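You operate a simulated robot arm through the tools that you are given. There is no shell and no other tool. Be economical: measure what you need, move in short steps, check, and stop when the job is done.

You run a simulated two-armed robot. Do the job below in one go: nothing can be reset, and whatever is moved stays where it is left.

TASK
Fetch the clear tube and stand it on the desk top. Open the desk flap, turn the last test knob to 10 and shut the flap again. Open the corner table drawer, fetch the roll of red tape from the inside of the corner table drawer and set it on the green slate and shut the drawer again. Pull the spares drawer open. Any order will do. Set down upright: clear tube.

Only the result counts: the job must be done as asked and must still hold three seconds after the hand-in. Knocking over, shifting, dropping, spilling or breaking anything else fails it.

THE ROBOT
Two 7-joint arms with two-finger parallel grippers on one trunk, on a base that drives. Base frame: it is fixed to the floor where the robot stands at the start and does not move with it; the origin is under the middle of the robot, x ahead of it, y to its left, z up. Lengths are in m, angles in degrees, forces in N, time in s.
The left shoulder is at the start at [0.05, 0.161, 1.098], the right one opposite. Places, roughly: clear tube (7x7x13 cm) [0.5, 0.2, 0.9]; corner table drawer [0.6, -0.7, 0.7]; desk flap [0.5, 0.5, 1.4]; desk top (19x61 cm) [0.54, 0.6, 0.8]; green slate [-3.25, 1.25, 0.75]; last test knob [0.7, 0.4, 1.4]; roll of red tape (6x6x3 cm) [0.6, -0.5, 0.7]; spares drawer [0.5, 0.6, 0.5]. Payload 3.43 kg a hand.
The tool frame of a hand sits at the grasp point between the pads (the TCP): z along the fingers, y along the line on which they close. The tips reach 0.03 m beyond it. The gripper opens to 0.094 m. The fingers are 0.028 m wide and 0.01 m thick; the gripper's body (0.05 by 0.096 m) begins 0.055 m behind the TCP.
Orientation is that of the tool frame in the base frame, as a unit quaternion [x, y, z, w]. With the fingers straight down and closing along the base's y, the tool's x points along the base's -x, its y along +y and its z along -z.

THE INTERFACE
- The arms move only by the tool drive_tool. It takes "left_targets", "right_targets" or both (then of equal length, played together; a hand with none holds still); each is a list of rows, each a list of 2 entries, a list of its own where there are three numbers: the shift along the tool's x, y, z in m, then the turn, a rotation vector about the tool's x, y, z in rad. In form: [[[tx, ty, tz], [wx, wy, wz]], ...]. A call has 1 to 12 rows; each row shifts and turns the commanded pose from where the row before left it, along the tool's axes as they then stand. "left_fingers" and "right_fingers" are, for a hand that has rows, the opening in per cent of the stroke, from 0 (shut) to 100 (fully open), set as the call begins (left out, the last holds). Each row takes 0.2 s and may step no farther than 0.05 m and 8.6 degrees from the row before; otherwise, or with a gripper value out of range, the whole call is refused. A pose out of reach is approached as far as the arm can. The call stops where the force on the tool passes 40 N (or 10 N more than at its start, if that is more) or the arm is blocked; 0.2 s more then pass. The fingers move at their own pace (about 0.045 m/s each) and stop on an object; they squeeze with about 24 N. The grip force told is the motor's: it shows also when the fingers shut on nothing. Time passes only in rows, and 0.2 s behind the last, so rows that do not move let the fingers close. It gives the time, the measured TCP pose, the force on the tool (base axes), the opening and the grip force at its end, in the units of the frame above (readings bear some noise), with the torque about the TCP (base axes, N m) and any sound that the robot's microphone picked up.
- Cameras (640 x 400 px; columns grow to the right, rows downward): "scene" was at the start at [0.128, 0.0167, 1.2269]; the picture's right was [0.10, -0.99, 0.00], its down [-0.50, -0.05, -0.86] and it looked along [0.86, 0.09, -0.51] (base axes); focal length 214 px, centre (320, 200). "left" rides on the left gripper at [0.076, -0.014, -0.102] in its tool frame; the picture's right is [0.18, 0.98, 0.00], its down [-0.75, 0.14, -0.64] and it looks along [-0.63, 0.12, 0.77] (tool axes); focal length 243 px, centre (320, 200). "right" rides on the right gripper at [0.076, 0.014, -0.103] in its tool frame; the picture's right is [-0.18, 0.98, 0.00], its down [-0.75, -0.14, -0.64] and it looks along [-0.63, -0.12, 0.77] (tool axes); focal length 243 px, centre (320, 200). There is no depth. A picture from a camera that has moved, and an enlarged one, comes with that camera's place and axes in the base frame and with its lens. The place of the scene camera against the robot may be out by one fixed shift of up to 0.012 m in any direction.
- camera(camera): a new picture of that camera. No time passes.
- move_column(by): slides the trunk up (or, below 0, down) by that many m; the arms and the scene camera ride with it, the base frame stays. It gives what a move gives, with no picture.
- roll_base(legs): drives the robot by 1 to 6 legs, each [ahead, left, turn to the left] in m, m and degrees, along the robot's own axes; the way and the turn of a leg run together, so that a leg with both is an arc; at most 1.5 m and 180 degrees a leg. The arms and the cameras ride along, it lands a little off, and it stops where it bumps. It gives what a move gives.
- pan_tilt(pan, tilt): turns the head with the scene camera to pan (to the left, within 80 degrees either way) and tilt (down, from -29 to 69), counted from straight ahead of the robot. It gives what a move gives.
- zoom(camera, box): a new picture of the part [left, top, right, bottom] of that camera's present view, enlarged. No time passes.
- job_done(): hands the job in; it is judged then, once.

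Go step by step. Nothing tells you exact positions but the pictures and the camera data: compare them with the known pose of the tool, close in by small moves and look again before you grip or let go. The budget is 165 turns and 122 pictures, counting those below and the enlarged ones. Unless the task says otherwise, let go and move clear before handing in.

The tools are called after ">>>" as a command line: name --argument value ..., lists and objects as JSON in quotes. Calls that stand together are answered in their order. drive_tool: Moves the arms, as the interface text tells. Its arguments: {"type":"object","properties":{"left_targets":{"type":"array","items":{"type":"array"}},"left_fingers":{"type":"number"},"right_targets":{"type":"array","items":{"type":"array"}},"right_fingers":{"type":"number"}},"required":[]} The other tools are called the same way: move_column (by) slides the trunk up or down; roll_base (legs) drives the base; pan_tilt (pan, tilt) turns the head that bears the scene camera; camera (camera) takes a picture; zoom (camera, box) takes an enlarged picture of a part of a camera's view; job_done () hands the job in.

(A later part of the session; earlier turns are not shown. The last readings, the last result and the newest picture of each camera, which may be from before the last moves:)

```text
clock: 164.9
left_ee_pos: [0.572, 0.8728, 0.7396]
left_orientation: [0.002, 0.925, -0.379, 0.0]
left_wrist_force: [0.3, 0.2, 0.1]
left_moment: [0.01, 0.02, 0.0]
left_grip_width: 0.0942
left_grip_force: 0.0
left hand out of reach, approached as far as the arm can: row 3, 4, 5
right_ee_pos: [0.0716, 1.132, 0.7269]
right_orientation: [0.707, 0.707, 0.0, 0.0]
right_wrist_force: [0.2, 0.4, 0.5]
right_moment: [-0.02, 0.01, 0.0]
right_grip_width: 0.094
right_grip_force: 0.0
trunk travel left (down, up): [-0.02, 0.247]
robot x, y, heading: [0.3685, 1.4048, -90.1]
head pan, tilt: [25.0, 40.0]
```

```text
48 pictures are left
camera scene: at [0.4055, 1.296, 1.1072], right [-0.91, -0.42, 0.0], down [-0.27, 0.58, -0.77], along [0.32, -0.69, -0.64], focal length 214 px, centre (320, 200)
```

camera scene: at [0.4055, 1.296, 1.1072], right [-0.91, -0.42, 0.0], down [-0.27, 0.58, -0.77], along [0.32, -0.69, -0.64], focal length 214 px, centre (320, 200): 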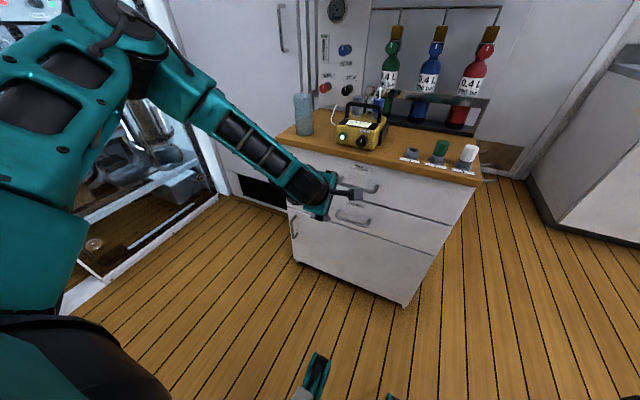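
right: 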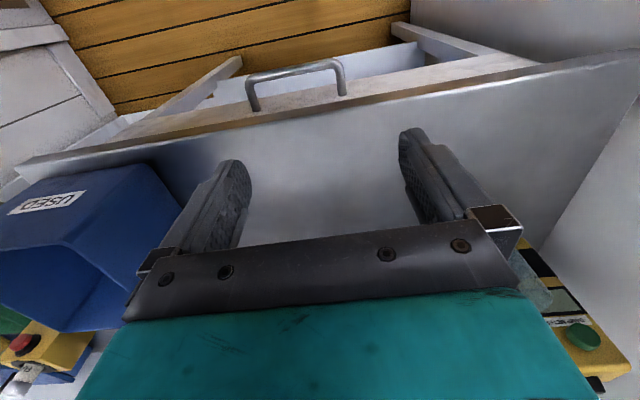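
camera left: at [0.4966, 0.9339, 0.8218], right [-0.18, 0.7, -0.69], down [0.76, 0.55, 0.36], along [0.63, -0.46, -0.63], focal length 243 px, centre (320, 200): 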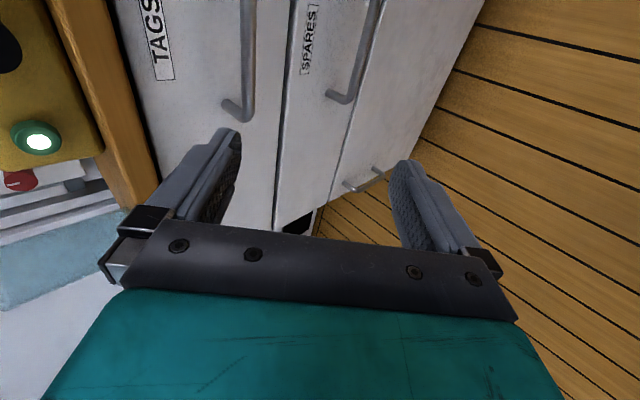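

The bar solves to centre (0.523, 0.745, 0.553). The arm is at its reach, so I'll retract the hand 10 cm, drive the base 15 cm ahead, and then lower.

>>> drive_tool --left_targets '[[[0, 0.03, -0.03], [0, 0, 0]], [[0, 0.03, -0.03], [0, 0, 0]], [[0, 0.025, -0.025], [0, 0, 0]]]'

>>> roll_base --legs '[[0.15, 0, 0]]'

>>> move_column --by -0.018

>>> drive_tool --left_targets '[[[0.015, 0.02, 0.02], [0, 0, 0]], [[0.015, 0.02, 0.02], [0, 0, 0]], [[0, 0.02, 0.02], [0, 0, 0]], [[0, 0.015, 0.015], [0, 0, 0]]]'

>>> camera --camera "left"

```text
clock: 165.7
left_ee_pos: [0.5701, 0.9942, 0.7398]
left_orientation: [0.002, 0.925, -0.379, 0.001]
left_wrist_force: [-0.4, -0.1, -0.3]
left_moment: [0.0, -0.03, 0.04]
left_grip_width: 0.0941
left_grip_force: 0.1
right_ee_pos: [0.0713, 1.1317, 0.7265]
right_orientation: [0.708, 0.707, 0.0, 0.001]
right_wrist_force: [0.2, 0.7, -0.2]
right_moment: [-0.03, 0.02, 0.01]
right_grip_width: 0.094
right_grip_force: 0.1
trunk travel left (down, up): [-0.02, 0.247]
robot x, y, heading: [0.3716, 1.4064, -90.2]
head pan, tilt: [25.0, 40.0]
```

```text
clock: 167.1
left_ee_pos: [0.5697, 0.8449, 0.7391]
left_orientation: [0.002, 0.925, -0.38, 0.0]
left_wrist_force: [-0.2, 0.3, -0.5]
left_moment: [0.04, -0.01, -0.01]
left_grip_width: 0.0941
left_grip_force: 0.0
right_ee_pos: [0.0696, 0.9822, 0.7271]
right_orientation: [0.708, 0.707, 0.0, 0.0]
right_wrist_force: [0.6, 0.8, 0.8]
right_moment: [-0.01, 0.0, 0.0]
right_grip_width: 0.0939
right_grip_force: 0.1
trunk travel left (down, up): [-0.02, 0.247]
robot x, y, heading: [0.3683, 1.2591, -90.0]
head pan, tilt: [25.0, 40.0]
```

```text
clock: 167.8
left_ee_pos: [0.5709, 0.845, 0.7213]
left_orientation: [0.003, 0.925, -0.38, -0.001]
left_wrist_force: [-0.2, -0.3, -0.4]
left_moment: [-0.01, 0.0, 0.03]
left_grip_width: 0.0941
left_grip_force: 0.0
right_ee_pos: [0.0704, 0.9841, 0.7089]
right_orientation: [0.708, 0.706, -0.001, 0.001]
right_wrist_force: [-0.5, 0.0, -0.8]
right_moment: [0.0, -0.02, 0.01]
right_grip_width: 0.094
right_grip_force: 0.0
trunk travel left (down, up): [-0.002, 0.265]
robot x, y, heading: [0.3693, 1.2548, -90.0]
head pan, tilt: [25.0, 40.0]
```

```text
clock: 168.8
left_ee_pos: [0.5668, 0.8444, 0.6999]
left_orientation: [0.002, 0.926, -0.377, 0.001]
left_wrist_force: [0.7, -0.6, 0.5]
left_moment: [-0.03, 0.01, -0.02]
left_grip_width: 0.0941
left_grip_force: 0.1
left hand out of reach, approached as far as the arm can: row 1, 2, 3, 4
right_ee_pos: [0.07, 0.984, 0.7091]
right_orientation: [0.708, 0.706, 0.0, 0.001]
right_wrist_force: [0.4, 0.3, -0.6]
right_moment: [-0.02, -0.01, -0.01]
right_grip_width: 0.0939
right_grip_force: 0.0
trunk travel left (down, up): [-0.002, 0.265]
robot x, y, heading: [0.3723, 1.2556, -90.1]
head pan, tilt: [25.0, 40.0]
```

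```text
47 pictures are left
camera left: at [0.4909, 0.9051, 0.7833], right [-0.18, 0.7, -0.69], down [0.75, 0.55, 0.36], along [0.63, -0.45, -0.63], focal length 243 px, centre (320, 200)
```

left: 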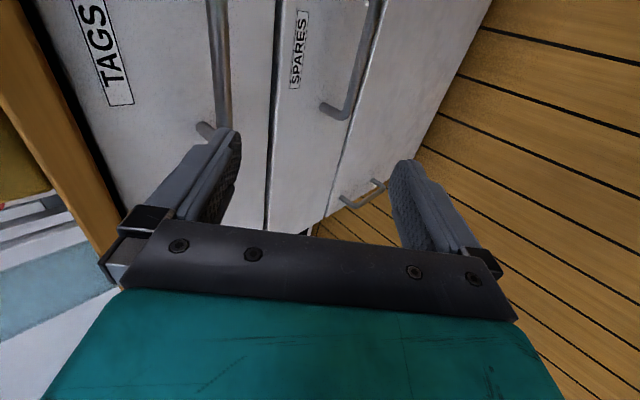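

The wrist pitch seems to limit the descent. I'll steepen the tool to about 25° from vertical and try lowering again.

>>> drive_tool --left_targets '[[[0, 0, 0], [-0.12, 0, 0]], [[0, 0, 0], [-0.12, 0, 0]], [[0, 0, 0], [-0.12, 0, 0]], [[0.01, 0.008, 0.018], [0, 0, 0]], [[0.01, 0.008, 0.018], [0, 0, 0]], [[0, 0.008, 0.018], [0, 0, 0]], [[0, 0.008, 0.018], [0, 0, 0]]]'

```text
clock: 170.3
left_ee_pos: [0.5774, 0.8509, 0.6555]
left_orientation: [0.003, 0.978, -0.206, 0.0]
left_wrist_force: [1.1, 0.2, -0.2]
left_moment: [0.02, 0.01, 0.0]
left_grip_width: 0.0941
left_grip_force: 0.1
left hand out of reach, approached as far as the arm can: row 5, 6, 7
right_ee_pos: [0.0705, 0.9824, 0.71]
right_orientation: [0.708, 0.707, -0.001, 0.001]
right_wrist_force: [-0.3, 0.0, -0.1]
right_moment: [-0.01, -0.03, 0.0]
right_grip_width: 0.0938
right_grip_force: 0.1
trunk travel left (down, up): [-0.002, 0.265]
robot x, y, heading: [0.3721, 1.2554, -89.9]
head pan, tilt: [25.0, 40.0]
```

The hand drifts outward at the limit, so I'll shift the base 12 cm right to give the arm more lateral room and try again.

>>> roll_base --legs '[[-0.04, -0.12, 0]]'

>>> drive_tool --left_targets '[[[-0.03, 0, 0], [0, 0, 0]], [[-0.03, 0, 0], [0, 0, 0]], [[-0.02, 0, 0], [0, 0, 0]], [[0, 0.008, 0.018], [0, 0, 0]], [[0, 0.008, 0.018], [0, 0, 0]], [[0, 0.008, 0.018], [0, 0, 0]]]'

>>> camera --camera "left"

```text
clock: 171.6
left_ee_pos: [0.4599, 0.8917, 0.6565]
left_orientation: [0.002, 0.978, -0.207, 0.001]
left_wrist_force: [0.3, 0.2, -0.2]
left_moment: [0.0, -0.02, -0.01]
left_grip_width: 0.0943
left_grip_force: 0.1
right_ee_pos: [-0.0465, 1.0232, 0.709]
right_orientation: [0.708, 0.706, -0.001, 0.001]
right_wrist_force: [0.0, -0.2, 0.2]
right_moment: [0.01, -0.02, 0.02]
right_grip_width: 0.0939
right_grip_force: 0.2
trunk travel left (down, up): [-0.002, 0.265]
robot x, y, heading: [0.252, 1.2977, -90.0]
head pan, tilt: [25.0, 40.0]
```

```text
clock: 173.0
left_ee_pos: [0.5441, 0.8913, 0.6098]
left_orientation: [0.003, 0.978, -0.207, -0.001]
left_wrist_force: [-0.3, -0.3, 0.3]
left_moment: [-0.01, -0.02, 0.0]
left_grip_width: 0.0939
left_grip_force: 0.1
left hand out of reach, approached as far as the arm can: row 6
right_ee_pos: [-0.0469, 1.0224, 0.7092]
right_orientation: [0.707, 0.708, 0.0, 0.001]
right_wrist_force: [0.3, -0.1, 0.2]
right_moment: [-0.01, 0.02, 0.02]
right_grip_width: 0.0943
right_grip_force: 0.0
trunk travel left (down, up): [-0.002, 0.265]
robot x, y, heading: [0.2557, 1.2993, -90.1]
head pan, tilt: [25.0, 40.0]
```

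```text
46 pictures are left
camera left: at [0.4685, 0.9194, 0.7093], right [-0.18, 0.9, -0.4], down [0.76, 0.38, 0.53], along [0.63, -0.21, -0.75], focal length 243 px, centre (320, 200)
```

left: 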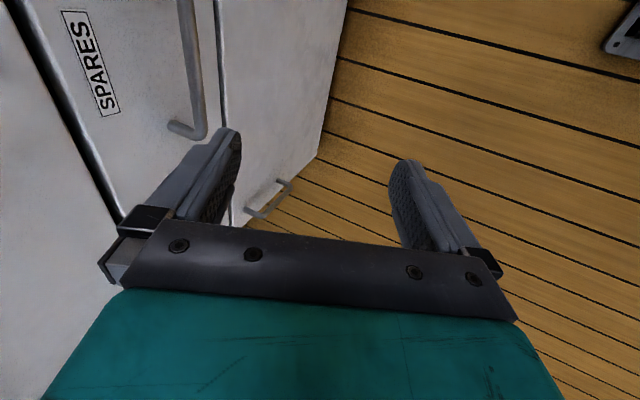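

Better. I'll shift another 8 cm right and continue lowering.

>>> roll_base --legs '[[0, -0.09, 0]]'

>>> drive_tool --left_targets '[[[-0.03, 0, 0], [0, 0, 0]], [[-0.03, 0, 0], [0, 0, 0]], [[-0.02, 0.005, 0.012], [0, 0, 0]], [[0, 0.008, 0.018], [0, 0, 0]], [[0, 0.008, 0.018], [0, 0, 0]]]'

```text
clock: 174.1
left_ee_pos: [0.4557, 0.8902, 0.6101]
left_orientation: [0.003, 0.978, -0.208, 0.0]
left_wrist_force: [-0.3, -0.2, 0.1]
left_moment: [-0.01, 0.02, -0.02]
left_grip_width: 0.0936
left_grip_force: 0.1
right_ee_pos: [-0.1346, 1.0237, 0.7101]
right_orientation: [0.708, 0.706, -0.001, 0.001]
right_wrist_force: [0.4, 0.2, -0.1]
right_moment: [0.01, 0.0, 0.03]
right_grip_width: 0.094
right_grip_force: 0.1
trunk travel left (down, up): [-0.002, 0.265]
robot x, y, heading: [0.1684, 1.2951, -90.2]
head pan, tilt: [25.0, 40.0]
```

```text
clock: 175.3
left_ee_pos: [0.5401, 0.8944, 0.592]
left_orientation: [0.004, 0.979, -0.206, -0.001]
left_wrist_force: [0.6, -0.7, 0.5]
left_moment: [0.01, -0.01, -0.01]
left_grip_width: 0.0941
left_grip_force: 0.0
left hand out of reach, approached as far as the arm can: row 4, 5
right_ee_pos: [-0.1342, 1.0242, 0.7083]
right_orientation: [0.707, 0.707, -0.001, 0.001]
right_wrist_force: [-0.3, 0.2, 0.0]
right_moment: [-0.02, -0.04, 0.02]
right_grip_width: 0.0941
right_grip_force: 0.1
trunk travel left (down, up): [-0.002, 0.265]
robot x, y, heading: [0.1667, 1.2958, -90.3]
head pan, tilt: [25.0, 40.0]
```

I'm almost low enough. I'll narrow the fingers to about 4.5 cm, move the hand forward above the bar, and look.

>>> drive_tool --left_targets '[[[0, -0.01, -0.02], [0, 0, 0]], [[0, -0.03, 0.012], [0, 0, 0]], [[0, -0.03, 0.012], [0, 0, 0]], [[0, -0.03, 0.012], [0, 0, 0]], [[0, -0.016, 0.006], [0, 0, 0]]]' --left_fingers 48

>>> camera --camera "left"

>>> zoom --camera "scene" --box '[140, 100, 460, 300]'

```text
clock: 176.5
left_ee_pos: [0.5409, 0.7867, 0.6253]
left_orientation: [0.004, 0.978, -0.207, 0.0]
left_wrist_force: [-0.8, 0.2, -0.3]
left_moment: [0.0, -0.01, -0.02]
left_grip_width: 0.045
left_grip_force: 0.1
left hand out of reach, approached as far as the arm can: row 5
right_ee_pos: [-0.1349, 1.0227, 0.7092]
right_orientation: [0.708, 0.706, 0.0, 0.001]
right_wrist_force: [-0.2, -0.5, 1.0]
right_moment: [-0.01, 0.05, -0.02]
right_grip_width: 0.0941
right_grip_force: 0.0
trunk travel left (down, up): [-0.002, 0.265]
robot x, y, heading: [0.1622, 1.298, -90.0]
head pan, tilt: [25.0, 40.0]
```

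```text
45 pictures are left
camera left: at [0.4652, 0.8143, 0.726], right [-0.18, 0.9, -0.4], down [0.76, 0.38, 0.53], along [0.63, -0.21, -0.75], focal length 243 px, centre (320, 200)
```

left: 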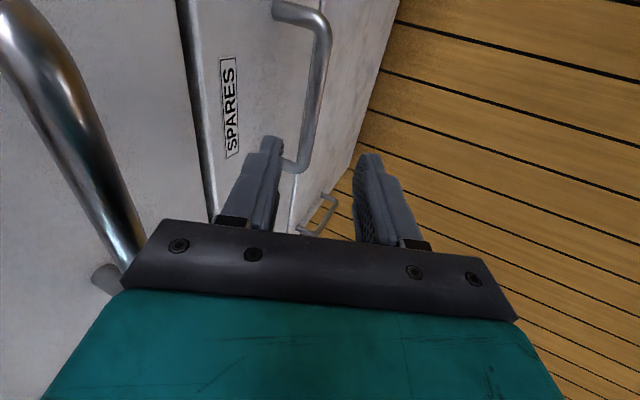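

```text
2.00 times, centred on (300, 200) of scene
camera zoom: at [0.1997, 1.1873, 1.0892], right [-0.91, -0.42, 0.0], down [-0.27, 0.58, -0.77], along [0.32, -0.69, -0.64], focal length 429 px, centre (360, 200)
```

zoom: 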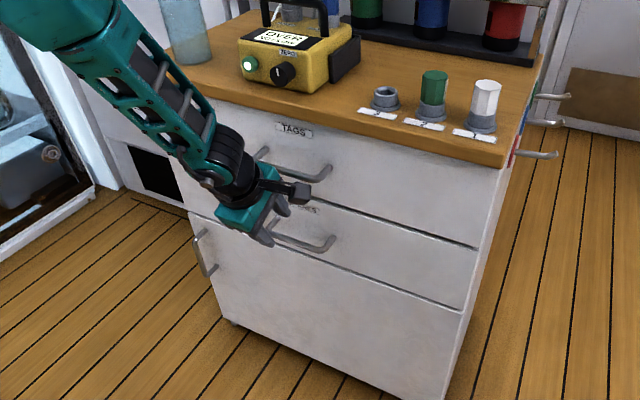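

The bar lies between the fingers' line. I'll drive the base 3 cm ahead and descend.

>>> roll_base --legs '[[0.03, 0, 0]]'

>>> drive_tool --left_targets '[[[0, 0.005, 0.012], [0, 0, 0]], [[0, 0.005, 0.012], [0, 0, 0]], [[0, 0.005, 0.012], [0, 0, 0]], [[0, 0.005, 0.012], [0, 0, 0]]]'

>>> camera --camera "left"

```text
clock: 177.4
left_ee_pos: [0.5413, 0.7669, 0.6244]
left_orientation: [0.001, 0.979, -0.203, -0.001]
left_wrist_force: [-0.6, 0.5, -0.7]
left_moment: [0.0, -0.01, -0.01]
left_grip_width: 0.0449
left_grip_force: 0.1
right_ee_pos: [-0.1338, 1.0002, 0.7106]
right_orientation: [0.708, 0.707, -0.001, 0.001]
right_wrist_force: [0.6, 0.2, 0.6]
right_moment: [-0.02, 0.0, 0.01]
right_grip_width: 0.094
right_grip_force: 0.1
trunk travel left (down, up): [-0.002, 0.265]
robot x, y, heading: [0.166, 1.273, -89.8]
head pan, tilt: [25.0, 40.0]
stopped in leg 1: the force on the tool passed its limit (the readings are from after the stop); the commanded pose is now the measured one
```

```text
clock: 178.4
left_ee_pos: [0.5439, 0.7866, 0.6139]
left_orientation: [0.001, 0.979, -0.203, 0.0]
left_wrist_force: [0.0, 1.0, -0.5]
left_moment: [0.0, -0.01, 0.04]
left_grip_width: 0.0448
left_grip_force: 0.0
left hand out of reach, approached as far as the arm can: row 1, 2, 3, 4
right_ee_pos: [-0.1345, 0.9995, 0.7101]
right_orientation: [0.708, 0.706, -0.001, 0.002]
right_wrist_force: [-0.1, 0.7, 0.1]
right_moment: [0.0, 0.0, -0.04]
right_grip_width: 0.0939
right_grip_force: 0.1
trunk travel left (down, up): [-0.002, 0.265]
robot x, y, heading: [0.1648, 1.2746, -90.0]
head pan, tilt: [25.0, 40.0]
```

```text
43 pictures are left
camera left: at [0.468, 0.8142, 0.7147], right [-0.18, 0.9, -0.39], down [0.75, 0.38, 0.53], along [0.63, -0.2, -0.75], focal length 243 px, centre (320, 200)
```

left: 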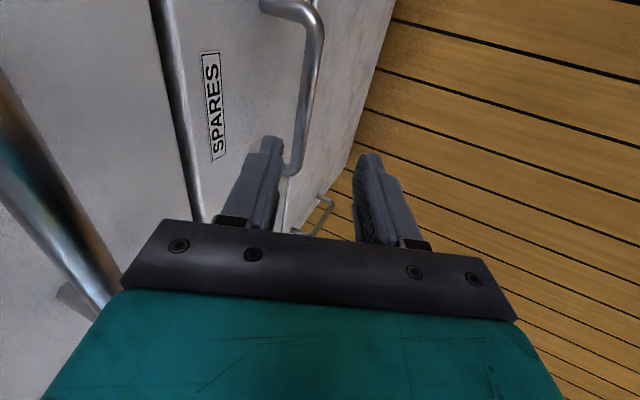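

The gripper body touched the tags handle, so this posture is too cramped. I'll use the right hand instead with the robot turned to about −30°, where a leaning grasp is natural; first back away and raise.

>>> roll_base --legs '[[-0.15, 0, 0]]'

>>> move_column --by 0.2

>>> roll_base --legs '[[0, 0, 60], [0.05, -0.18, 0]]'

>>> pan_tilt --pan -15 --tilt 40

>>> camera --camera "scene"

```text
clock: 179.8
left_ee_pos: [0.5446, 0.9377, 0.6145]
left_orientation: [0.001, 0.979, -0.203, 0.0]
left_wrist_force: [0.3, -0.1, 0.1]
left_moment: [0.02, 0.04, -0.02]
left_grip_width: 0.0451
left_grip_force: 0.1
right_ee_pos: [-0.1339, 1.1508, 0.7092]
right_orientation: [0.707, 0.707, -0.001, 0.002]
right_wrist_force: [-0.5, 0.0, -0.9]
right_moment: [0.01, -0.01, 0.0]
right_grip_width: 0.0939
right_grip_force: 0.0
trunk travel left (down, up): [-0.002, 0.265]
robot x, y, heading: [0.1681, 1.4262, -90.1]
head pan, tilt: [25.0, 40.0]
```

```text
clock: 182.0
left_ee_pos: [0.545, 0.9379, 0.8152]
left_orientation: [-0.001, 0.979, -0.203, 0.0]
left_wrist_force: [-1.0, 0.5, -0.4]
left_moment: [-0.01, 0.01, 0.01]
left_grip_width: 0.0452
left_grip_force: 0.0
right_ee_pos: [-0.1344, 1.1507, 0.9088]
right_orientation: [0.707, 0.707, 0.0, 0.002]
right_wrist_force: [0.5, -0.7, 0.2]
right_moment: [0.0, 0.0, -0.01]
right_grip_width: 0.0941
right_grip_force: 0.1
trunk travel left (down, up): [-0.202, 0.065]
robot x, y, heading: [0.1668, 1.4208, -89.9]
head pan, tilt: [25.0, 40.0]
```

```text
clock: 186.2
left_ee_pos: [0.7304, 1.3325, 0.8149]
left_orientation: [-0.491, 0.847, -0.175, 0.102]
left_wrist_force: [0.3, -0.1, -0.9]
left_moment: [0.01, 0.01, -0.02]
left_grip_width: 0.0454
left_grip_force: 0.0
right_ee_pos: [0.2094, 0.8483, 0.909]
right_orientation: [0.258, 0.966, 0.0, 0.002]
right_wrist_force: [0.3, 1.2, -0.6]
right_moment: [0.03, -0.02, 0.01]
right_grip_width: 0.0941
right_grip_force: 0.1
trunk travel left (down, up): [-0.202, 0.065]
robot x, y, heading: [0.1209, 1.2484, -29.7]
head pan, tilt: [25.0, 40.0]
```

```text
clock: 187.2
left_ee_pos: [0.7311, 1.3323, 0.8151]
left_orientation: [-0.491, 0.847, -0.175, 0.101]
left_wrist_force: [0.3, 0.1, 1.0]
left_moment: [-0.03, -0.04, 0.0]
left_grip_width: 0.045
left_grip_force: 0.0
right_ee_pos: [0.2101, 0.8489, 0.9093]
right_orientation: [0.256, 0.967, 0.0, 0.002]
right_wrist_force: [0.3, -1.2, -0.1]
right_moment: [0.0, -0.01, -0.01]
right_grip_width: 0.0937
right_grip_force: 0.1
trunk travel left (down, up): [-0.202, 0.065]
robot x, y, heading: [0.1224, 1.2454, -29.8]
head pan, tilt: [-15.0, 40.0]
```

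```text
42 pictures are left
camera scene: at [0.2139, 1.1734, 1.2892], right [-0.7, -0.71, 0.0], down [-0.46, 0.45, -0.77], along [0.54, -0.54, -0.64], focal length 214 px, centre (320, 200)
```

scene: 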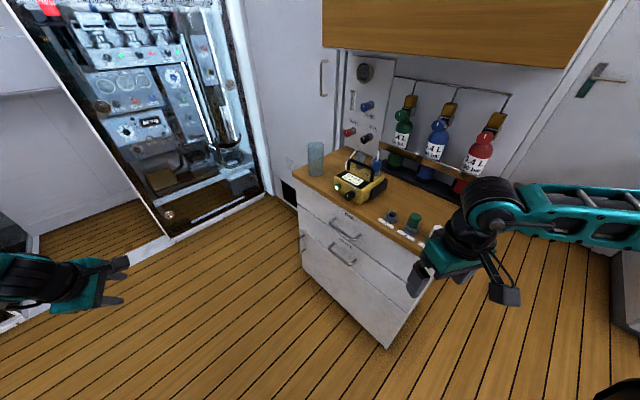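

Now I'll yaw the right hand, carry it in front of the drawers and lean it 40° toward the desk.

>>> drive_tool --right_targets '[[[0, 0.02, 0], [0, 0, -0.131]], [[0, 0.02, 0], [0, 0, -0.131]], [[0, 0.02, 0], [0, 0, -0.131]], [[0, 0, 0], [0, 0, -0.131]], [[-0.045, 0, 0], [0, 0, 0]], [[-0.045, 0, 0], [0, 0, 0]], [[-0.045, 0, 0], [0, 0, 0]], [[-0.045, 0, 0], [0, 0, 0]], [[-0.045, 0, 0], [0, 0, 0]], [[-0.045, 0, 0], [0, 0, 0]], [[-0.03, 0, 0], [0, 0, 0]]]' --right_fingers 60

>>> drive_tool --right_targets '[[[0, 0, 0], [0.14, 0, 0]], [[0, 0, 0], [0.14, 0, 0]], [[0, 0, 0], [0.14, 0, 0]], [[0, 0, 0], [0.14, 0, 0]], [[0, 0, 0], [0.14, 0, 0]]]'

>>> move_column --by -0.2

>>> camera --camera "right"

```text
clock: 189.6
left_ee_pos: [0.7305, 1.3338, 0.8143]
left_orientation: [-0.491, 0.847, -0.175, 0.103]
left_wrist_force: [0.2, -0.9, 0.3]
left_moment: [-0.02, 0.0, 0.0]
left_grip_width: 0.0452
left_grip_force: 0.2
right_ee_pos: [0.5341, 0.9043, 0.9091]
right_orientation: [-0.002, 1.0, -0.001, 0.002]
right_wrist_force: [0.5, 0.1, 0.0]
right_moment: [-0.02, 0.01, -0.01]
right_grip_width: 0.0564
right_grip_force: 0.1
trunk travel left (down, up): [-0.202, 0.065]
robot x, y, heading: [0.1206, 1.2448, -29.9]
head pan, tilt: [-15.0, 40.0]
```

```text
clock: 190.8
left_ee_pos: [0.7299, 1.3338, 0.8145]
left_orientation: [-0.491, 0.847, -0.176, 0.102]
left_wrist_force: [-1.1, -0.8, 0.2]
left_moment: [0.04, -0.01, 0.01]
left_grip_width: 0.045
left_grip_force: 0.2
right_ee_pos: [0.5324, 0.9053, 0.9088]
right_orientation: [-0.001, 0.939, -0.345, 0.002]
right_wrist_force: [0.4, -0.4, 0.1]
right_moment: [0.0, -0.02, 0.01]
right_grip_width: 0.0566
right_grip_force: 0.1
trunk travel left (down, up): [-0.202, 0.065]
robot x, y, heading: [0.1225, 1.2464, -29.7]
head pan, tilt: [-15.0, 40.0]
```

```text
clock: 193.0
left_ee_pos: [0.7309, 1.332, 0.6138]
left_orientation: [-0.491, 0.847, -0.175, 0.102]
left_wrist_force: [-0.1, -0.6, 0.3]
left_moment: [-0.03, 0.05, 0.0]
left_grip_width: 0.0449
left_grip_force: 0.0
right_ee_pos: [0.5332, 0.9054, 0.7094]
right_orientation: [-0.001, 0.939, -0.343, 0.002]
right_wrist_force: [0.9, 0.3, 0.0]
right_moment: [-0.01, 0.03, -0.01]
right_grip_width: 0.0563
right_grip_force: 0.1
trunk travel left (down, up): [-0.002, 0.265]
robot x, y, heading: [0.1212, 1.2481, -29.6]
head pan, tilt: [-15.0, 40.0]
```

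```text
41 pictures are left
camera right: at [0.456, 0.9809, 0.7788], right [0.18, 0.75, -0.63], down [0.75, 0.31, 0.58], along [0.64, -0.58, -0.51], focal length 243 px, centre (320, 200)
```

right: 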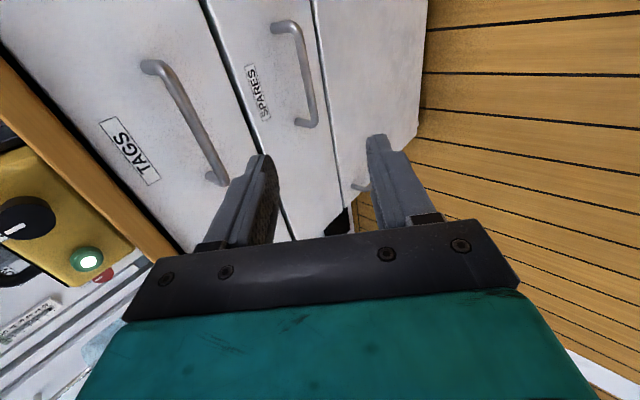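

Here the arm moves freely and the bar is confirmed at y 0.745, z 0.551. I'll approach along the tool axis and check.

>>> drive_tool --right_targets '[[[0, -0.005, 0.03], [0, 0, 0]], [[0, -0.005, 0.03], [0, 0, 0]], [[0, -0.005, 0.03], [0, 0, 0]], [[0, -0.004, 0.042], [0, 0, 0]]]'

>>> camera --camera "right"

```text
clock: 194.0
left_ee_pos: [0.7309, 1.3327, 0.6149]
left_orientation: [-0.491, 0.847, -0.176, 0.101]
left_wrist_force: [0.1, -0.7, -0.1]
left_moment: [0.01, 0.01, 0.03]
left_grip_width: 0.0451
left_grip_force: 0.0
right_ee_pos: [0.5333, 0.8052, 0.6211]
right_orientation: [-0.002, 0.939, -0.343, 0.002]
right_wrist_force: [-0.6, -0.1, 0.2]
right_moment: [-0.06, 0.01, 0.01]
right_grip_width: 0.0564
right_grip_force: 0.0
trunk travel left (down, up): [-0.002, 0.265]
robot x, y, heading: [0.1224, 1.2451, -29.7]
head pan, tilt: [-15.0, 40.0]
```

```text
40 pictures are left
camera right: at [0.4568, 0.8812, 0.6906], right [0.18, 0.75, -0.63], down [0.75, 0.31, 0.58], along [0.64, -0.58, -0.51], focal length 243 px, centre (320, 200)
```

right: 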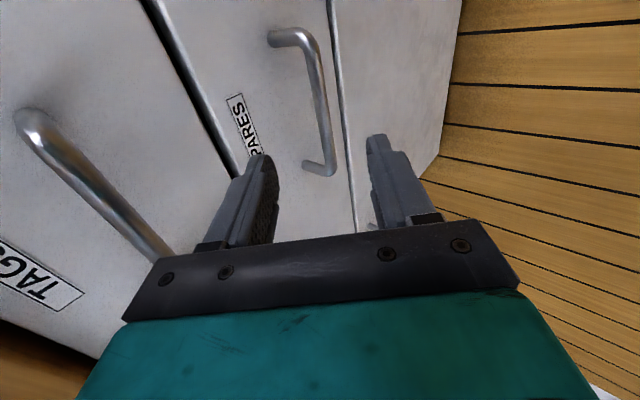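

Bar centred between the fingers. I'll advance 7 cm along the axis and close.

>>> drive_tool --right_targets '[[[0, 0, 0.03], [0, 0, 0]], [[0, 0, 0.025], [0, 0, 0]], [[0, 0, 0.018], [0, 0, 0]]]'

>>> drive_tool --right_targets '[[[0, 0, 0], [0, 0, 0]], [[0, 0, 0], [0, 0, 0]], [[0, 0, 0], [0, 0, 0]], [[0, 0, 0], [0, 0, 0]]]' --right_fingers 0

>>> camera --camera "right"

```text
clock: 194.8
left_ee_pos: [0.7301, 1.3332, 0.6145]
left_orientation: [-0.491, 0.847, -0.176, 0.102]
left_wrist_force: [0.5, -0.5, 0.6]
left_moment: [0.02, 0.03, 0.03]
left_grip_width: 0.045
left_grip_force: 0.1
right_ee_pos: [0.5345, 0.7574, 0.5652]
right_orientation: [-0.002, 0.939, -0.343, 0.003]
right_wrist_force: [0.5, 0.1, -0.3]
right_moment: [0.0, 0.02, 0.02]
right_grip_width: 0.0564
right_grip_force: 0.1
trunk travel left (down, up): [-0.002, 0.265]
robot x, y, heading: [0.1221, 1.2441, -29.8]
head pan, tilt: [-15.0, 40.0]
```

```text
clock: 195.8
left_ee_pos: [0.7307, 1.3333, 0.6145]
left_orientation: [-0.491, 0.848, -0.174, 0.102]
left_wrist_force: [-0.2, -0.2, -0.4]
left_moment: [0.01, 0.03, -0.01]
left_grip_width: 0.045
left_grip_force: 0.1
right_ee_pos: [0.5336, 0.7583, 0.5644]
right_orientation: [-0.002, 0.94, -0.34, 0.002]
right_wrist_force: [-1.2, 6.8, -4.9]
right_moment: [0.2, -0.28, 0.08]
right_grip_width: 0.0114
right_grip_force: 39.1
trunk travel left (down, up): [-0.002, 0.265]
robot x, y, heading: [0.1212, 1.2457, -29.7]
head pan, tilt: [-15.0, 40.0]
```

```text
39 pictures are left
camera right: at [0.4568, 0.8345, 0.6335], right [0.18, 0.76, -0.63], down [0.75, 0.31, 0.58], along [0.64, -0.58, -0.51], focal length 243 px, centre (320, 200)
```

right: 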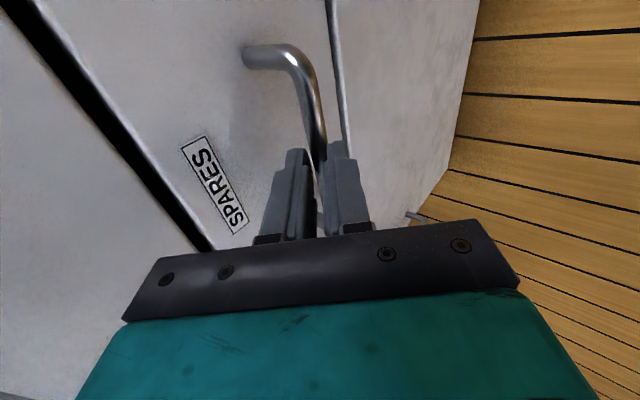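

Gripped. I'll pull the drawer straight out (+y).

>>> drive_tool --right_targets '[[[0, 0.0153, -0.0129], [0, 0, 0]], [[0, 0.0229, -0.0194], [0, 0, 0]], [[0, 0.0229, -0.0194], [0, 0, 0]], [[0, 0.0229, -0.0194], [0, 0, 0]], [[0, 0.0229, -0.0194], [0, 0, 0]], [[0, 0.0229, -0.0194], [0, 0, 0]], [[0, 0.0229, -0.0194], [0, 0, 0]], [[0, 0.0229, -0.0194], [0, 0, 0]]]'

>>> camera --camera "scene"

```text
clock: 197.6
left_ee_pos: [0.7294, 1.3332, 0.6141]
left_orientation: [-0.491, 0.847, -0.175, 0.101]
left_wrist_force: [-0.2, 0.5, 0.6]
left_moment: [0.01, -0.02, 0.0]
left_grip_width: 0.0449
left_grip_force: 0.2
right_ee_pos: [0.5326, 0.9862, 0.5658]
right_orientation: [-0.001, 0.939, -0.343, 0.002]
right_wrist_force: [0.7, -0.1, 0.7]
right_moment: [-0.01, 0.02, 0.0]
right_grip_width: 0.0
right_grip_force: 33.1
trunk travel left (down, up): [-0.002, 0.265]
robot x, y, heading: [0.1221, 1.247, -29.8]
head pan, tilt: [-15.0, 40.0]
```

```text
38 pictures are left
camera scene: at [0.2138, 1.1733, 1.0892], right [-0.7, -0.71, 0.0], down [-0.46, 0.45, -0.77], along [0.54, -0.54, -0.64], focal length 214 px, centre (320, 200)
```

scene: 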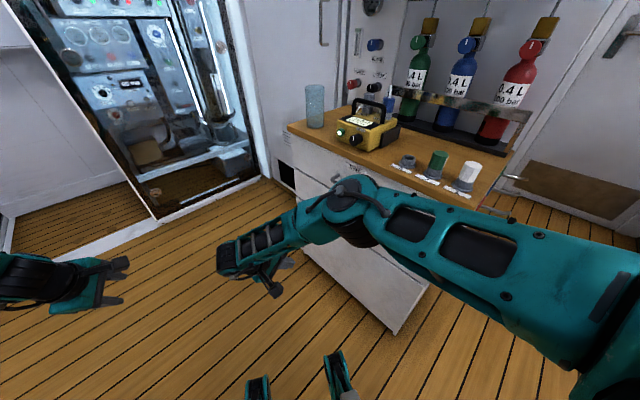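

The fingers slipped off somewhere along the pull. I'll look with the right camera to see how far the drawer opened.

>>> camera --camera "right"

```text
37 pictures are left
camera right: at [0.4558, 1.0625, 0.6348], right [0.18, 0.75, -0.63], down [0.75, 0.31, 0.58], along [0.63, -0.58, -0.51], focal length 243 px, centre (320, 200)
```

right: 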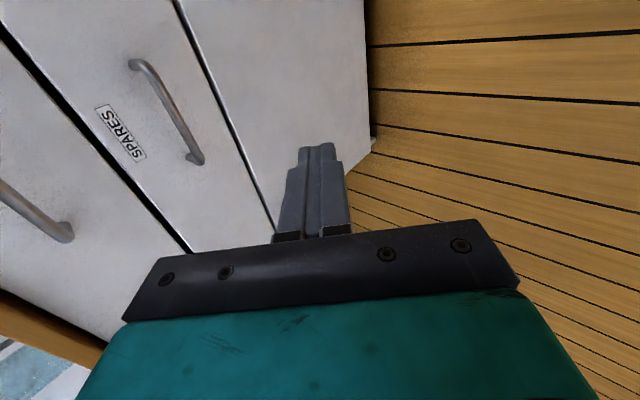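

The drawer did not move; the leaning fingers slid off the bar. I'll steepen the lean to about 28° so the pull bears on the inner finger, and re-approach with a narrower opening.

>>> drive_tool --right_targets '[[[0, 0, 0], [-0.105, 0, 0]], [[0, 0, 0], [-0.105, 0, 0]], [[0, -0.04, 0.007], [0, 0, 0]], [[0, -0.04, 0.007], [0, 0, 0]], [[0, -0.04, 0.007], [0, 0, 0]], [[0, -0.04, 0.007], [0, 0, 0]], [[0, -0.043, 0.008], [0, 0, 0]]]' --right_fingers 42

>>> camera --camera "right"

```text
clock: 199.2
left_ee_pos: [0.7314, 1.3325, 0.6153]
left_orientation: [-0.491, 0.847, -0.175, 0.102]
left_wrist_force: [-0.4, -0.1, -0.1]
left_moment: [-0.01, -0.02, 0.03]
left_grip_width: 0.0449
left_grip_force: 0.0
right_ee_pos: [0.5347, 0.7916, 0.6289]
right_orientation: [-0.002, 0.97, -0.243, 0.002]
right_wrist_force: [0.3, -1.0, -0.5]
right_moment: [-0.01, -0.03, 0.01]
right_grip_width: 0.0395
right_grip_force: 0.0
trunk travel left (down, up): [-0.002, 0.265]
robot x, y, heading: [0.1184, 1.2449, -29.7]
head pan, tilt: [-15.0, 40.0]
```

```text
36 pictures are left
camera right: at [0.4584, 0.8511, 0.7136], right [0.18, 0.87, -0.46], down [0.75, 0.18, 0.64], along [0.64, -0.46, -0.62], focal length 243 px, centre (320, 200)
```

right: 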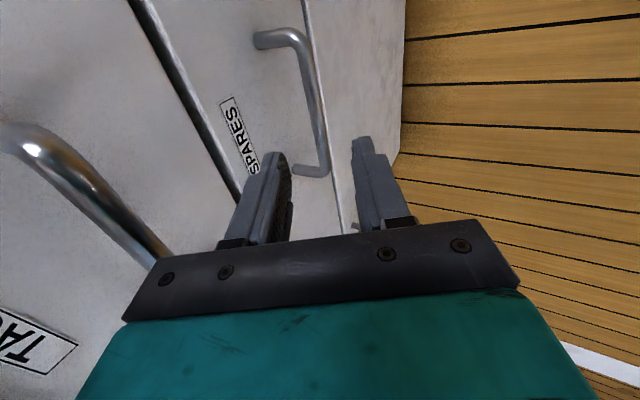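

Aligned; advance 8 cm along the axis, close, and look.

>>> drive_tool --right_targets '[[[0, 0, 0.03], [0, 0, 0]], [[0, 0, 0.03], [0, 0, 0]], [[0, 0, 0.022], [0, 0, 0]]]'

>>> drive_tool --right_targets '[[[0, 0, 0], [0, 0, 0]], [[0, 0, 0], [0, 0, 0]], [[0, 0, 0], [0, 0, 0]], [[0, 0, 0], [0, 0, 0]]]' --right_fingers 0

>>> drive_tool --right_targets '[[[0, 0.0044, -0.0024], [0, 0, 0]], [[0, 0.0044, -0.0024], [0, 0, 0]], [[0, 0.0044, -0.0024], [0, 0, 0]], [[0, 0.0044, -0.0024], [0, 0, 0]], [[0, 0.0044, -0.0024], [0, 0, 0]], [[0, 0.0044, -0.0024], [0, 0, 0]]]'

>>> camera --camera "right"

```text
clock: 200.0
left_ee_pos: [0.7307, 1.3323, 0.6149]
left_orientation: [-0.491, 0.847, -0.175, 0.102]
left_wrist_force: [0.3, -0.6, -0.8]
left_moment: [0.0, -0.03, -0.02]
left_grip_width: 0.0454
left_grip_force: 0.1
right_ee_pos: [0.5352, 0.7522, 0.5567]
right_orientation: [-0.002, 0.97, -0.244, 0.003]
right_wrist_force: [1.1, 0.7, 0.3]
right_moment: [0.02, 0.01, -0.01]
right_grip_width: 0.0397
right_grip_force: 0.0
trunk travel left (down, up): [-0.002, 0.265]
robot x, y, heading: [0.1197, 1.2474, -29.4]
head pan, tilt: [-15.0, 40.0]
```

```text
clock: 201.0
left_ee_pos: [0.7307, 1.3332, 0.6155]
left_orientation: [-0.491, 0.847, -0.175, 0.102]
left_wrist_force: [-0.2, -0.7, -0.1]
left_moment: [0.02, 0.05, 0.02]
left_grip_width: 0.045
left_grip_force: 0.0
right_ee_pos: [0.5349, 0.7521, 0.5582]
right_orientation: [-0.001, 0.97, -0.245, 0.004]
right_wrist_force: [0.4, -4.8, 12.7]
right_moment: [-0.24, 0.46, -0.13]
right_grip_width: 0.0117
right_grip_force: 45.1
trunk travel left (down, up): [-0.002, 0.265]
robot x, y, heading: [0.1216, 1.2469, -29.8]
head pan, tilt: [-15.0, 40.0]
```

```text
clock: 202.4
left_ee_pos: [0.7307, 1.3329, 0.6145]
left_orientation: [-0.491, 0.847, -0.176, 0.101]
left_wrist_force: [-0.1, -0.6, 0.5]
left_moment: [-0.04, -0.03, 0.02]
left_grip_width: 0.0451
left_grip_force: 0.1
right_ee_pos: [0.5356, 0.7844, 0.5583]
right_orientation: [-0.001, 0.97, -0.242, 0.002]
right_wrist_force: [8.0, -0.3, 10.4]
right_moment: [-0.09, 0.3, -0.21]
right_grip_width: 0.0114
right_grip_force: 44.8
trunk travel left (down, up): [-0.002, 0.265]
robot x, y, heading: [0.1198, 1.2439, -29.9]
head pan, tilt: [-15.0, 40.0]
```

```text
35 pictures are left
camera right: at [0.4582, 0.844, 0.642], right [0.18, 0.87, -0.46], down [0.75, 0.18, 0.64], along [0.64, -0.46, -0.62], focal length 243 px, centre (320, 200)
```

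right: 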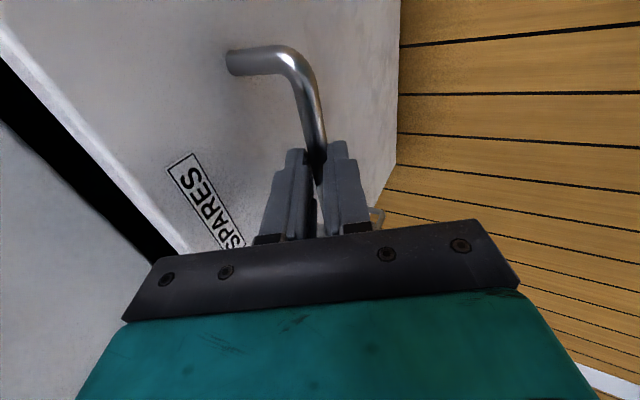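

It's moving with the bar held and the drawer opening. I'll continue the pull at moderate speed.

>>> drive_tool --right_targets '[[[0, 0.0132, -0.0071], [0, 0, 0]], [[0, 0.0132, -0.0071], [0, 0, 0]], [[0, 0.0132, -0.0071], [0, 0, 0]], [[0, 0.0132, -0.0071], [0, 0, 0]], [[0, 0.0132, -0.0071], [0, 0, 0]], [[0, 0.0132, -0.0071], [0, 0, 0]], [[0, 0.0132, -0.0071], [0, 0, 0]], [[0, 0.0132, -0.0071], [0, 0, 0]], [[0, 0.0132, -0.0071], [0, 0, 0]], [[0, 0.0132, -0.0071], [0, 0, 0]]]'

>>> camera --camera "right"

```text
clock: 204.6
left_ee_pos: [0.7304, 1.3331, 0.6142]
left_orientation: [-0.491, 0.847, -0.175, 0.1]
left_wrist_force: [0.0, 0.9, 0.5]
left_moment: [-0.02, 0.03, -0.02]
left_grip_width: 0.0452
left_grip_force: 0.2
right_ee_pos: [0.536, 0.9344, 0.5596]
right_orientation: [-0.003, 0.97, -0.243, 0.005]
right_wrist_force: [32.0, -0.3, -0.2]
right_moment: [0.02, -0.39, 0.09]
right_grip_width: 0.0116
right_grip_force: 44.9
trunk travel left (down, up): [-0.002, 0.265]
robot x, y, heading: [0.1218, 1.2458, -29.7]
head pan, tilt: [-15.0, 40.0]
```

```text
34 pictures are left
camera right: at [0.4583, 0.9943, 0.6417], right [0.18, 0.87, -0.46], down [0.75, 0.18, 0.64], along [0.64, -0.46, -0.61], focal length 243 px, centre (320, 200)
```

right: 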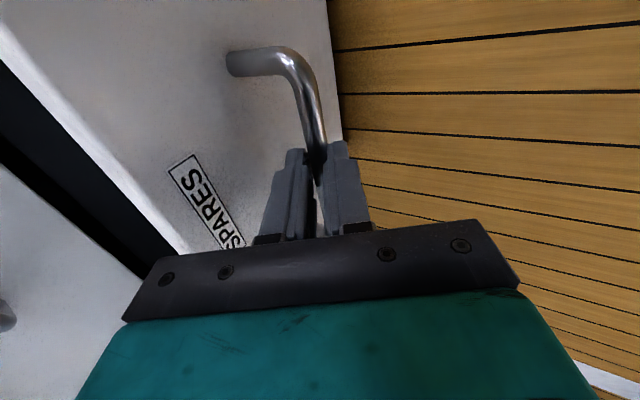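

About 18 cm open. I'll relieve the side load and pull another few centimetres.

>>> drive_tool --right_targets '[[[-0.004, 0.0088, -0.0047], [0, 0, 0]], [[-0.004, 0.0088, -0.0047], [0, 0, 0]], [[0, 0.0088, -0.0047], [0, 0, 0]], [[0, 0.0088, -0.0047], [0, 0, 0]], [[0, 0.0088, -0.0047], [0, 0, 0]], [[0, 0.0088, -0.0047], [0, 0, 0]]]'

```text
clock: 206.0
left_ee_pos: [0.7292, 1.3307, 0.6162]
left_orientation: [-0.491, 0.847, -0.176, 0.102]
left_wrist_force: [0.2, 0.8, 0.2]
left_moment: [-0.03, -0.06, 0.01]
left_grip_width: 0.045
left_grip_force: 0.1
right_ee_pos: [0.5376, 0.9874, 0.5587]
right_orientation: [0.001, 0.969, -0.249, -0.001]
right_wrist_force: [-30.8, -15.0, 7.7]
right_moment: [-0.34, 0.23, 0.3]
right_grip_width: 0.0117
right_grip_force: 45.2
trunk travel left (down, up): [-0.002, 0.265]
robot x, y, heading: [0.117, 1.2481, -29.9]
head pan, tilt: [-15.0, 40.0]
```

The drawer is out about 23 cm and near its stop. I'll release and withdraw along the tool axis, then check.

>>> drive_tool --right_targets '[[[0, 0, 0], [0, 0, 0]], [[0, 0, 0], [0, 0, 0]], [[0, 0, 0], [0, 0, 0]], [[0, 0, -0.03], [0, 0, 0]], [[0, 0, -0.04], [0, 0, 0]], [[0, 0, -0.04], [0, 0, 0]], [[0, 0, -0.04], [0, 0, 0]], [[0, 0, -0.04], [0, 0, 0]]]' --right_fingers 45

>>> move_column --by 0.12

>>> camera --camera "scene"

```text
clock: 207.8
left_ee_pos: [0.7309, 1.3315, 0.615]
left_orientation: [-0.491, 0.847, -0.175, 0.102]
left_wrist_force: [0.8, -0.3, 0.4]
left_moment: [0.02, 0.02, 0.03]
left_grip_width: 0.045
left_grip_force: 0.1
right_ee_pos: [0.5388, 1.0836, 0.7242]
right_orientation: [-0.002, 0.97, -0.242, 0.003]
right_wrist_force: [-0.4, -0.1, 0.6]
right_moment: [-0.01, 0.0, 0.0]
right_grip_width: 0.0423
right_grip_force: 0.1
trunk travel left (down, up): [-0.002, 0.265]
robot x, y, heading: [0.1203, 1.2478, -29.9]
head pan, tilt: [-15.0, 40.0]
```

```text
clock: 209.3
left_ee_pos: [0.7311, 1.3327, 0.7356]
left_orientation: [-0.491, 0.847, -0.176, 0.101]
left_wrist_force: [-0.3, 0.2, 0.2]
left_moment: [-0.02, 0.0, -0.02]
left_grip_width: 0.045
left_grip_force: 0.0
right_ee_pos: [0.5404, 1.0839, 0.8441]
right_orientation: [-0.001, 0.97, -0.242, 0.001]
right_wrist_force: [0.1, 0.2, -0.7]
right_moment: [0.0, 0.0, 0.0]
right_grip_width: 0.0423
right_grip_force: 0.1
trunk travel left (down, up): [-0.122, 0.145]
robot x, y, heading: [0.1232, 1.2446, -29.9]
head pan, tilt: [-15.0, 40.0]
```

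```text
33 pictures are left
camera scene: at [0.214, 1.1733, 1.2092], right [-0.7, -0.71, 0.0], down [-0.46, 0.45, -0.77], along [0.54, -0.54, -0.64], focal length 214 px, centre (320, 200)
```

scene: 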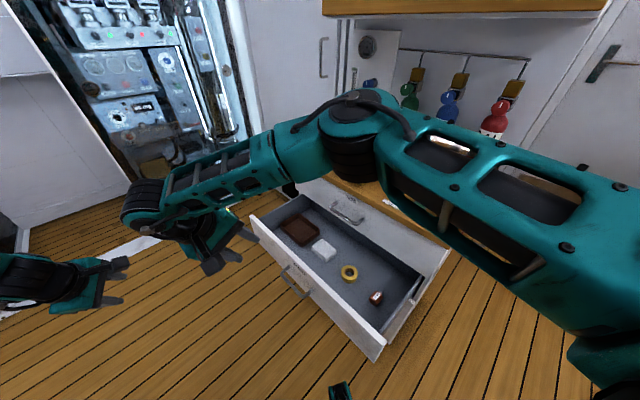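

The spares drawer stands open. I'll drive away from the desk and bring both hands back to tucked, straight-down poses.

>>> roll_base --legs '[[-0.2, 0.346, 0], [0, 0, 30]]'

>>> drive_tool --right_targets '[[[0, -0.01, -0.02], [-0.12, 0, 0]], [[0, -0.01, -0.02], [-0.12, 0, 0]], [[0, -0.01, 0], [-0.12, 0, 0]], [[0, 0, 0], [-0.12, 0, 0]], [[0, 0, 0], [0, 0, 0.131]], [[0, 0, 0], [0, 0, 0.131]], [[0.02, 0, 0], [0, 0, 0.131]], [[0.03, 0, 0], [0, 0, 0.131]], [[0.04, 0, 0], [0, 0, 0]], [[0.04, 0, 0], [0, 0, 0]], [[0.04, 0, 0], [0, 0, 0]], [[0.04, 0, 0], [0, 0, 0]]]' --left_targets '[[[0, 0, -0.02], [-0.105, 0, 0]], [[0, 0, -0.02], [-0.105, 0, 0]], [[0, 0, -0.02], [-0.105, 0, 0]], [[0, 0, -0.02], [-0.105, 0, 0]], [[0, 0, 0], [0, 0, 0.15]], [[0, 0, 0], [0, 0, 0.15]], [[0, 0, 0], [0, 0, 0.15]], [[0, 0, 0], [0, 0, 0.15]], [[0, 0, 0], [0, 0, 0.15]], [[0, 0, 0], [0, 0, 0.15]], [[0, 0, 0], [0, 0, 0.15]], [[0, 0, 0], [0, 0, 0.15]]]' --left_fingers 100 --right_fingers 100

>>> pan_tilt --pan -40 --tilt 25

>>> camera --camera "scene"

```text
clock: 213.2
left_ee_pos: [0.5998, 2.0225, 0.7343]
left_orientation: [0.694, -0.69, 0.143, -0.143]
left_wrist_force: [-0.1, 0.1, 0.2]
left_moment: [0.0, 0.01, 0.01]
left_grip_width: 0.0452
left_grip_force: 0.1
right_ee_pos: [0.5593, 1.711, 0.8448]
right_orientation: [-0.253, 0.937, -0.234, 0.065]
right_wrist_force: [-0.7, 0.0, -0.2]
right_moment: [-0.05, -0.04, -0.01]
right_grip_width: 0.0422
right_grip_force: 0.0
trunk travel left (down, up): [-0.122, 0.145]
robot x, y, heading: [0.1165, 1.6443, 0.2]
head pan, tilt: [-15.0, 40.0]
```

```text
clock: 215.8
left_ee_pos: [0.5862, 2.0282, 0.7896]
left_orientation: [-0.191, 0.98, 0.007, 0.06]
left_wrist_force: [0.6, -0.1, 0.4]
left_moment: [0.0, -0.01, -0.01]
left_grip_width: 0.0939
left_grip_force: 0.2
left hand out of reach, approached as far as the arm can: row 1, 2
right_ee_pos: [0.3538, 1.6903, 0.8896]
right_orientation: [-0.002, 1.0, -0.003, 0.004]
right_wrist_force: [0.3, 0.2, -0.5]
right_moment: [0.0, 0.0, 0.0]
right_grip_width: 0.0938
right_grip_force: 0.0
trunk travel left (down, up): [-0.122, 0.145]
robot x, y, heading: [0.1126, 1.6433, 0.1]
head pan, tilt: [-15.0, 40.0]
```

```text
clock: 216.7
left_ee_pos: [0.585, 2.0279, 0.7892]
left_orientation: [-0.193, 0.979, 0.008, 0.062]
left_wrist_force: [-0.2, 1.0, -0.2]
left_moment: [0.05, 0.01, 0.0]
left_grip_width: 0.0943
left_grip_force: 0.1
right_ee_pos: [0.3551, 1.6919, 0.8903]
right_orientation: [-0.002, 1.0, -0.004, 0.005]
right_wrist_force: [-0.7, 0.3, -0.1]
right_moment: [0.02, -0.01, -0.04]
right_grip_width: 0.0941
right_grip_force: 0.2
trunk travel left (down, up): [-0.122, 0.145]
robot x, y, heading: [0.1164, 1.6401, 0.4]
head pan, tilt: [-40.0, 25.0]
```

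```text
32 pictures are left
camera scene: at [0.2254, 1.5899, 1.2325], right [-0.64, -0.77, 0.0], down [-0.33, 0.27, -0.91], along [0.7, -0.58, -0.42], focal length 214 px, centre (320, 200)
```

scene: 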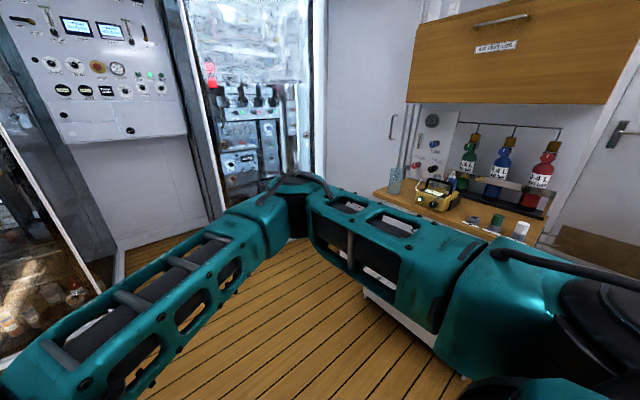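

The right elbow is ahead; I'll bring the right hand out to its side and finish straightening and tucking the left one.

>>> drive_tool --right_targets '[[[0, -0.04, 0], [0, 0, 0]], [[0, -0.04, 0], [0, 0, 0]], [[0, -0.04, 0], [0, 0, 0]], [[0, -0.04, 0], [0, 0, 0]], [[0, -0.04, 0], [0, 0, 0]], [[0, -0.04, 0], [0, 0, 0]], [[0, -0.04, 0], [0, 0, 0]], [[0, -0.04, 0], [0, 0, 0]], [[0, -0.02, 0], [0, 0, 0]], [[0, 0, 0], [0, 0, 0]]]' --left_targets '[[[0, 0, -0.04], [0, 0, 0.15]], [[0, 0, -0.04], [0, 0, 0.15]], [[0, 0, -0.04], [0, 0, 0.08]], [[0.03, -0.02, -0.04], [0, 0, 0]], [[0.03, -0.02, -0.04], [0, 0, 0]], [[0.03, -0.02, -0.04], [0, 0, 0]], [[0.03, -0.02, -0.04], [0, 0, 0]], [[0.03, -0.02, -0.03], [0, 0, 0]], [[0.02, -0.02, 0], [0, 0, 0]], [[0.02, 0, 0], [0, 0, 0]]]'

>>> camera --camera "scene"

```text
refused: row 4 steps farther than a row can; nothing moved
```

```text
31 pictures are left
camera scene: at [0.2254, 1.5899, 1.2325], right [-0.64, -0.77, 0.0], down [-0.33, 0.27, -0.91], along [0.7, -0.58, -0.42], focal length 214 px, centre (320, 200)
```

scene: 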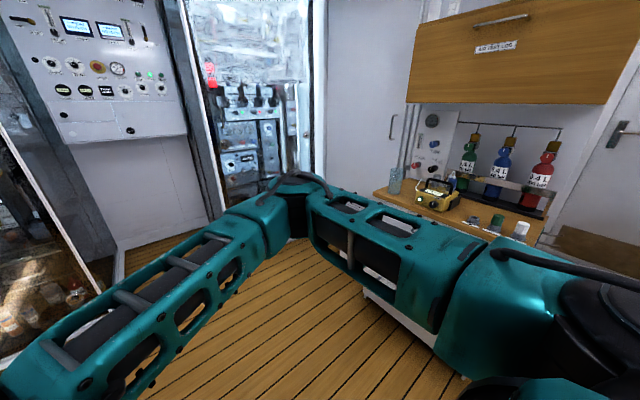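

A row was too long; I'll resend with shorter steps.

>>> drive_tool --right_targets '[[[0, -0.04, 0], [0, 0, 0]], [[0, -0.04, 0], [0, 0, 0]], [[0, -0.04, 0], [0, 0, 0]], [[0, -0.04, 0], [0, 0, 0]], [[0, -0.04, 0], [0, 0, 0]], [[0, -0.04, 0], [0, 0, 0]], [[0, -0.04, 0], [0, 0, 0]], [[0, -0.04, 0], [0, 0, 0]], [[0, -0.02, 0], [0, 0, 0]], [[0, 0, 0], [0, 0, 0]], [[0, 0, 0], [0, 0, 0]]]' --left_targets '[[[0, 0, -0.04], [0, 0, 0.15]], [[0, 0, -0.04], [0, 0, 0.15]], [[0, 0, -0.04], [0, 0, 0.08]], [[0.03, -0.01, -0.03], [0, 0, 0]], [[0.03, -0.01, -0.03], [0, 0, 0]], [[0.03, -0.02, -0.03], [0, 0, 0]], [[0.03, -0.02, -0.03], [0, 0, 0]], [[0.03, -0.02, -0.03], [0, 0, 0]], [[0.02, -0.02, -0.03], [0, 0, 0]], [[0.02, -0.02, 0], [0, 0, 0]], [[0.02, 0, 0], [0, 0, 0]]]'

>>> pan_tilt --pan 0 --tilt 20

>>> camera --camera "scene"

```text
clock: 219.1
left_ee_pos: [0.3459, 1.8952, 1.0614]
left_orientation: [-0.005, 0.998, 0.019, 0.058]
left_wrist_force: [0.3, 0.5, -0.9]
left_moment: [0.05, -0.02, 0.02]
left_grip_width: 0.0941
left_grip_force: 0.0
left hand out of reach, approached as far as the arm can: row 11
right_ee_pos: [0.3917, 1.3633, 0.8893]
right_orientation: [-0.003, 1.0, -0.003, 0.004]
right_wrist_force: [0.0, 0.1, 0.7]
right_moment: [0.02, 0.0, 0.0]
right_grip_width: 0.0939
right_grip_force: 0.1
right hand out of reach, approached as far as the arm can: row 5, 6, 7
trunk travel left (down, up): [-0.122, 0.145]
robot x, y, heading: [0.1181, 1.6438, 0.5]
head pan, tilt: [-40.0, 25.0]
```

```text
clock: 220.2
left_ee_pos: [0.3467, 1.896, 1.0613]
left_orientation: [-0.005, 0.998, 0.019, 0.059]
left_wrist_force: [-0.5, -0.8, 0.1]
left_moment: [0.0, 0.03, -0.02]
left_grip_width: 0.0938
left_grip_force: 0.1
right_ee_pos: [0.3918, 1.3633, 0.8893]
right_orientation: [-0.003, 1.0, -0.003, 0.004]
right_wrist_force: [0.3, 0.4, -0.6]
right_moment: [0.02, 0.02, -0.03]
right_grip_width: 0.0938
right_grip_force: 0.2
trunk travel left (down, up): [-0.122, 0.145]
robot x, y, heading: [0.1158, 1.635, 0.4]
head pan, tilt: [0.0, 20.0]
```

```text
30 pictures are left
camera scene: at [0.2475, 1.6491, 1.2406], right [0.01, -1.0, 0.0], down [-0.34, 0.0, -0.94], along [0.94, 0.01, -0.34], focal length 214 px, centre (320, 200)
```

scene: 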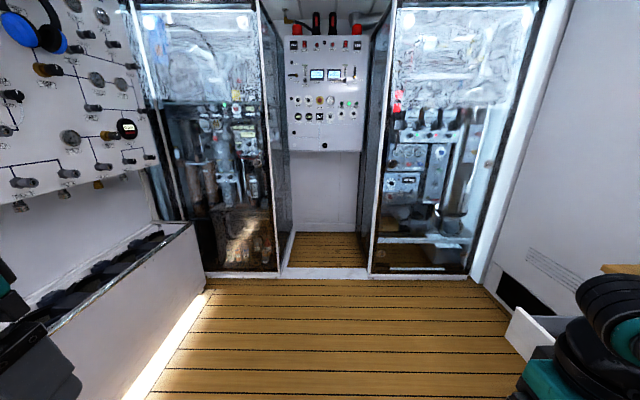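

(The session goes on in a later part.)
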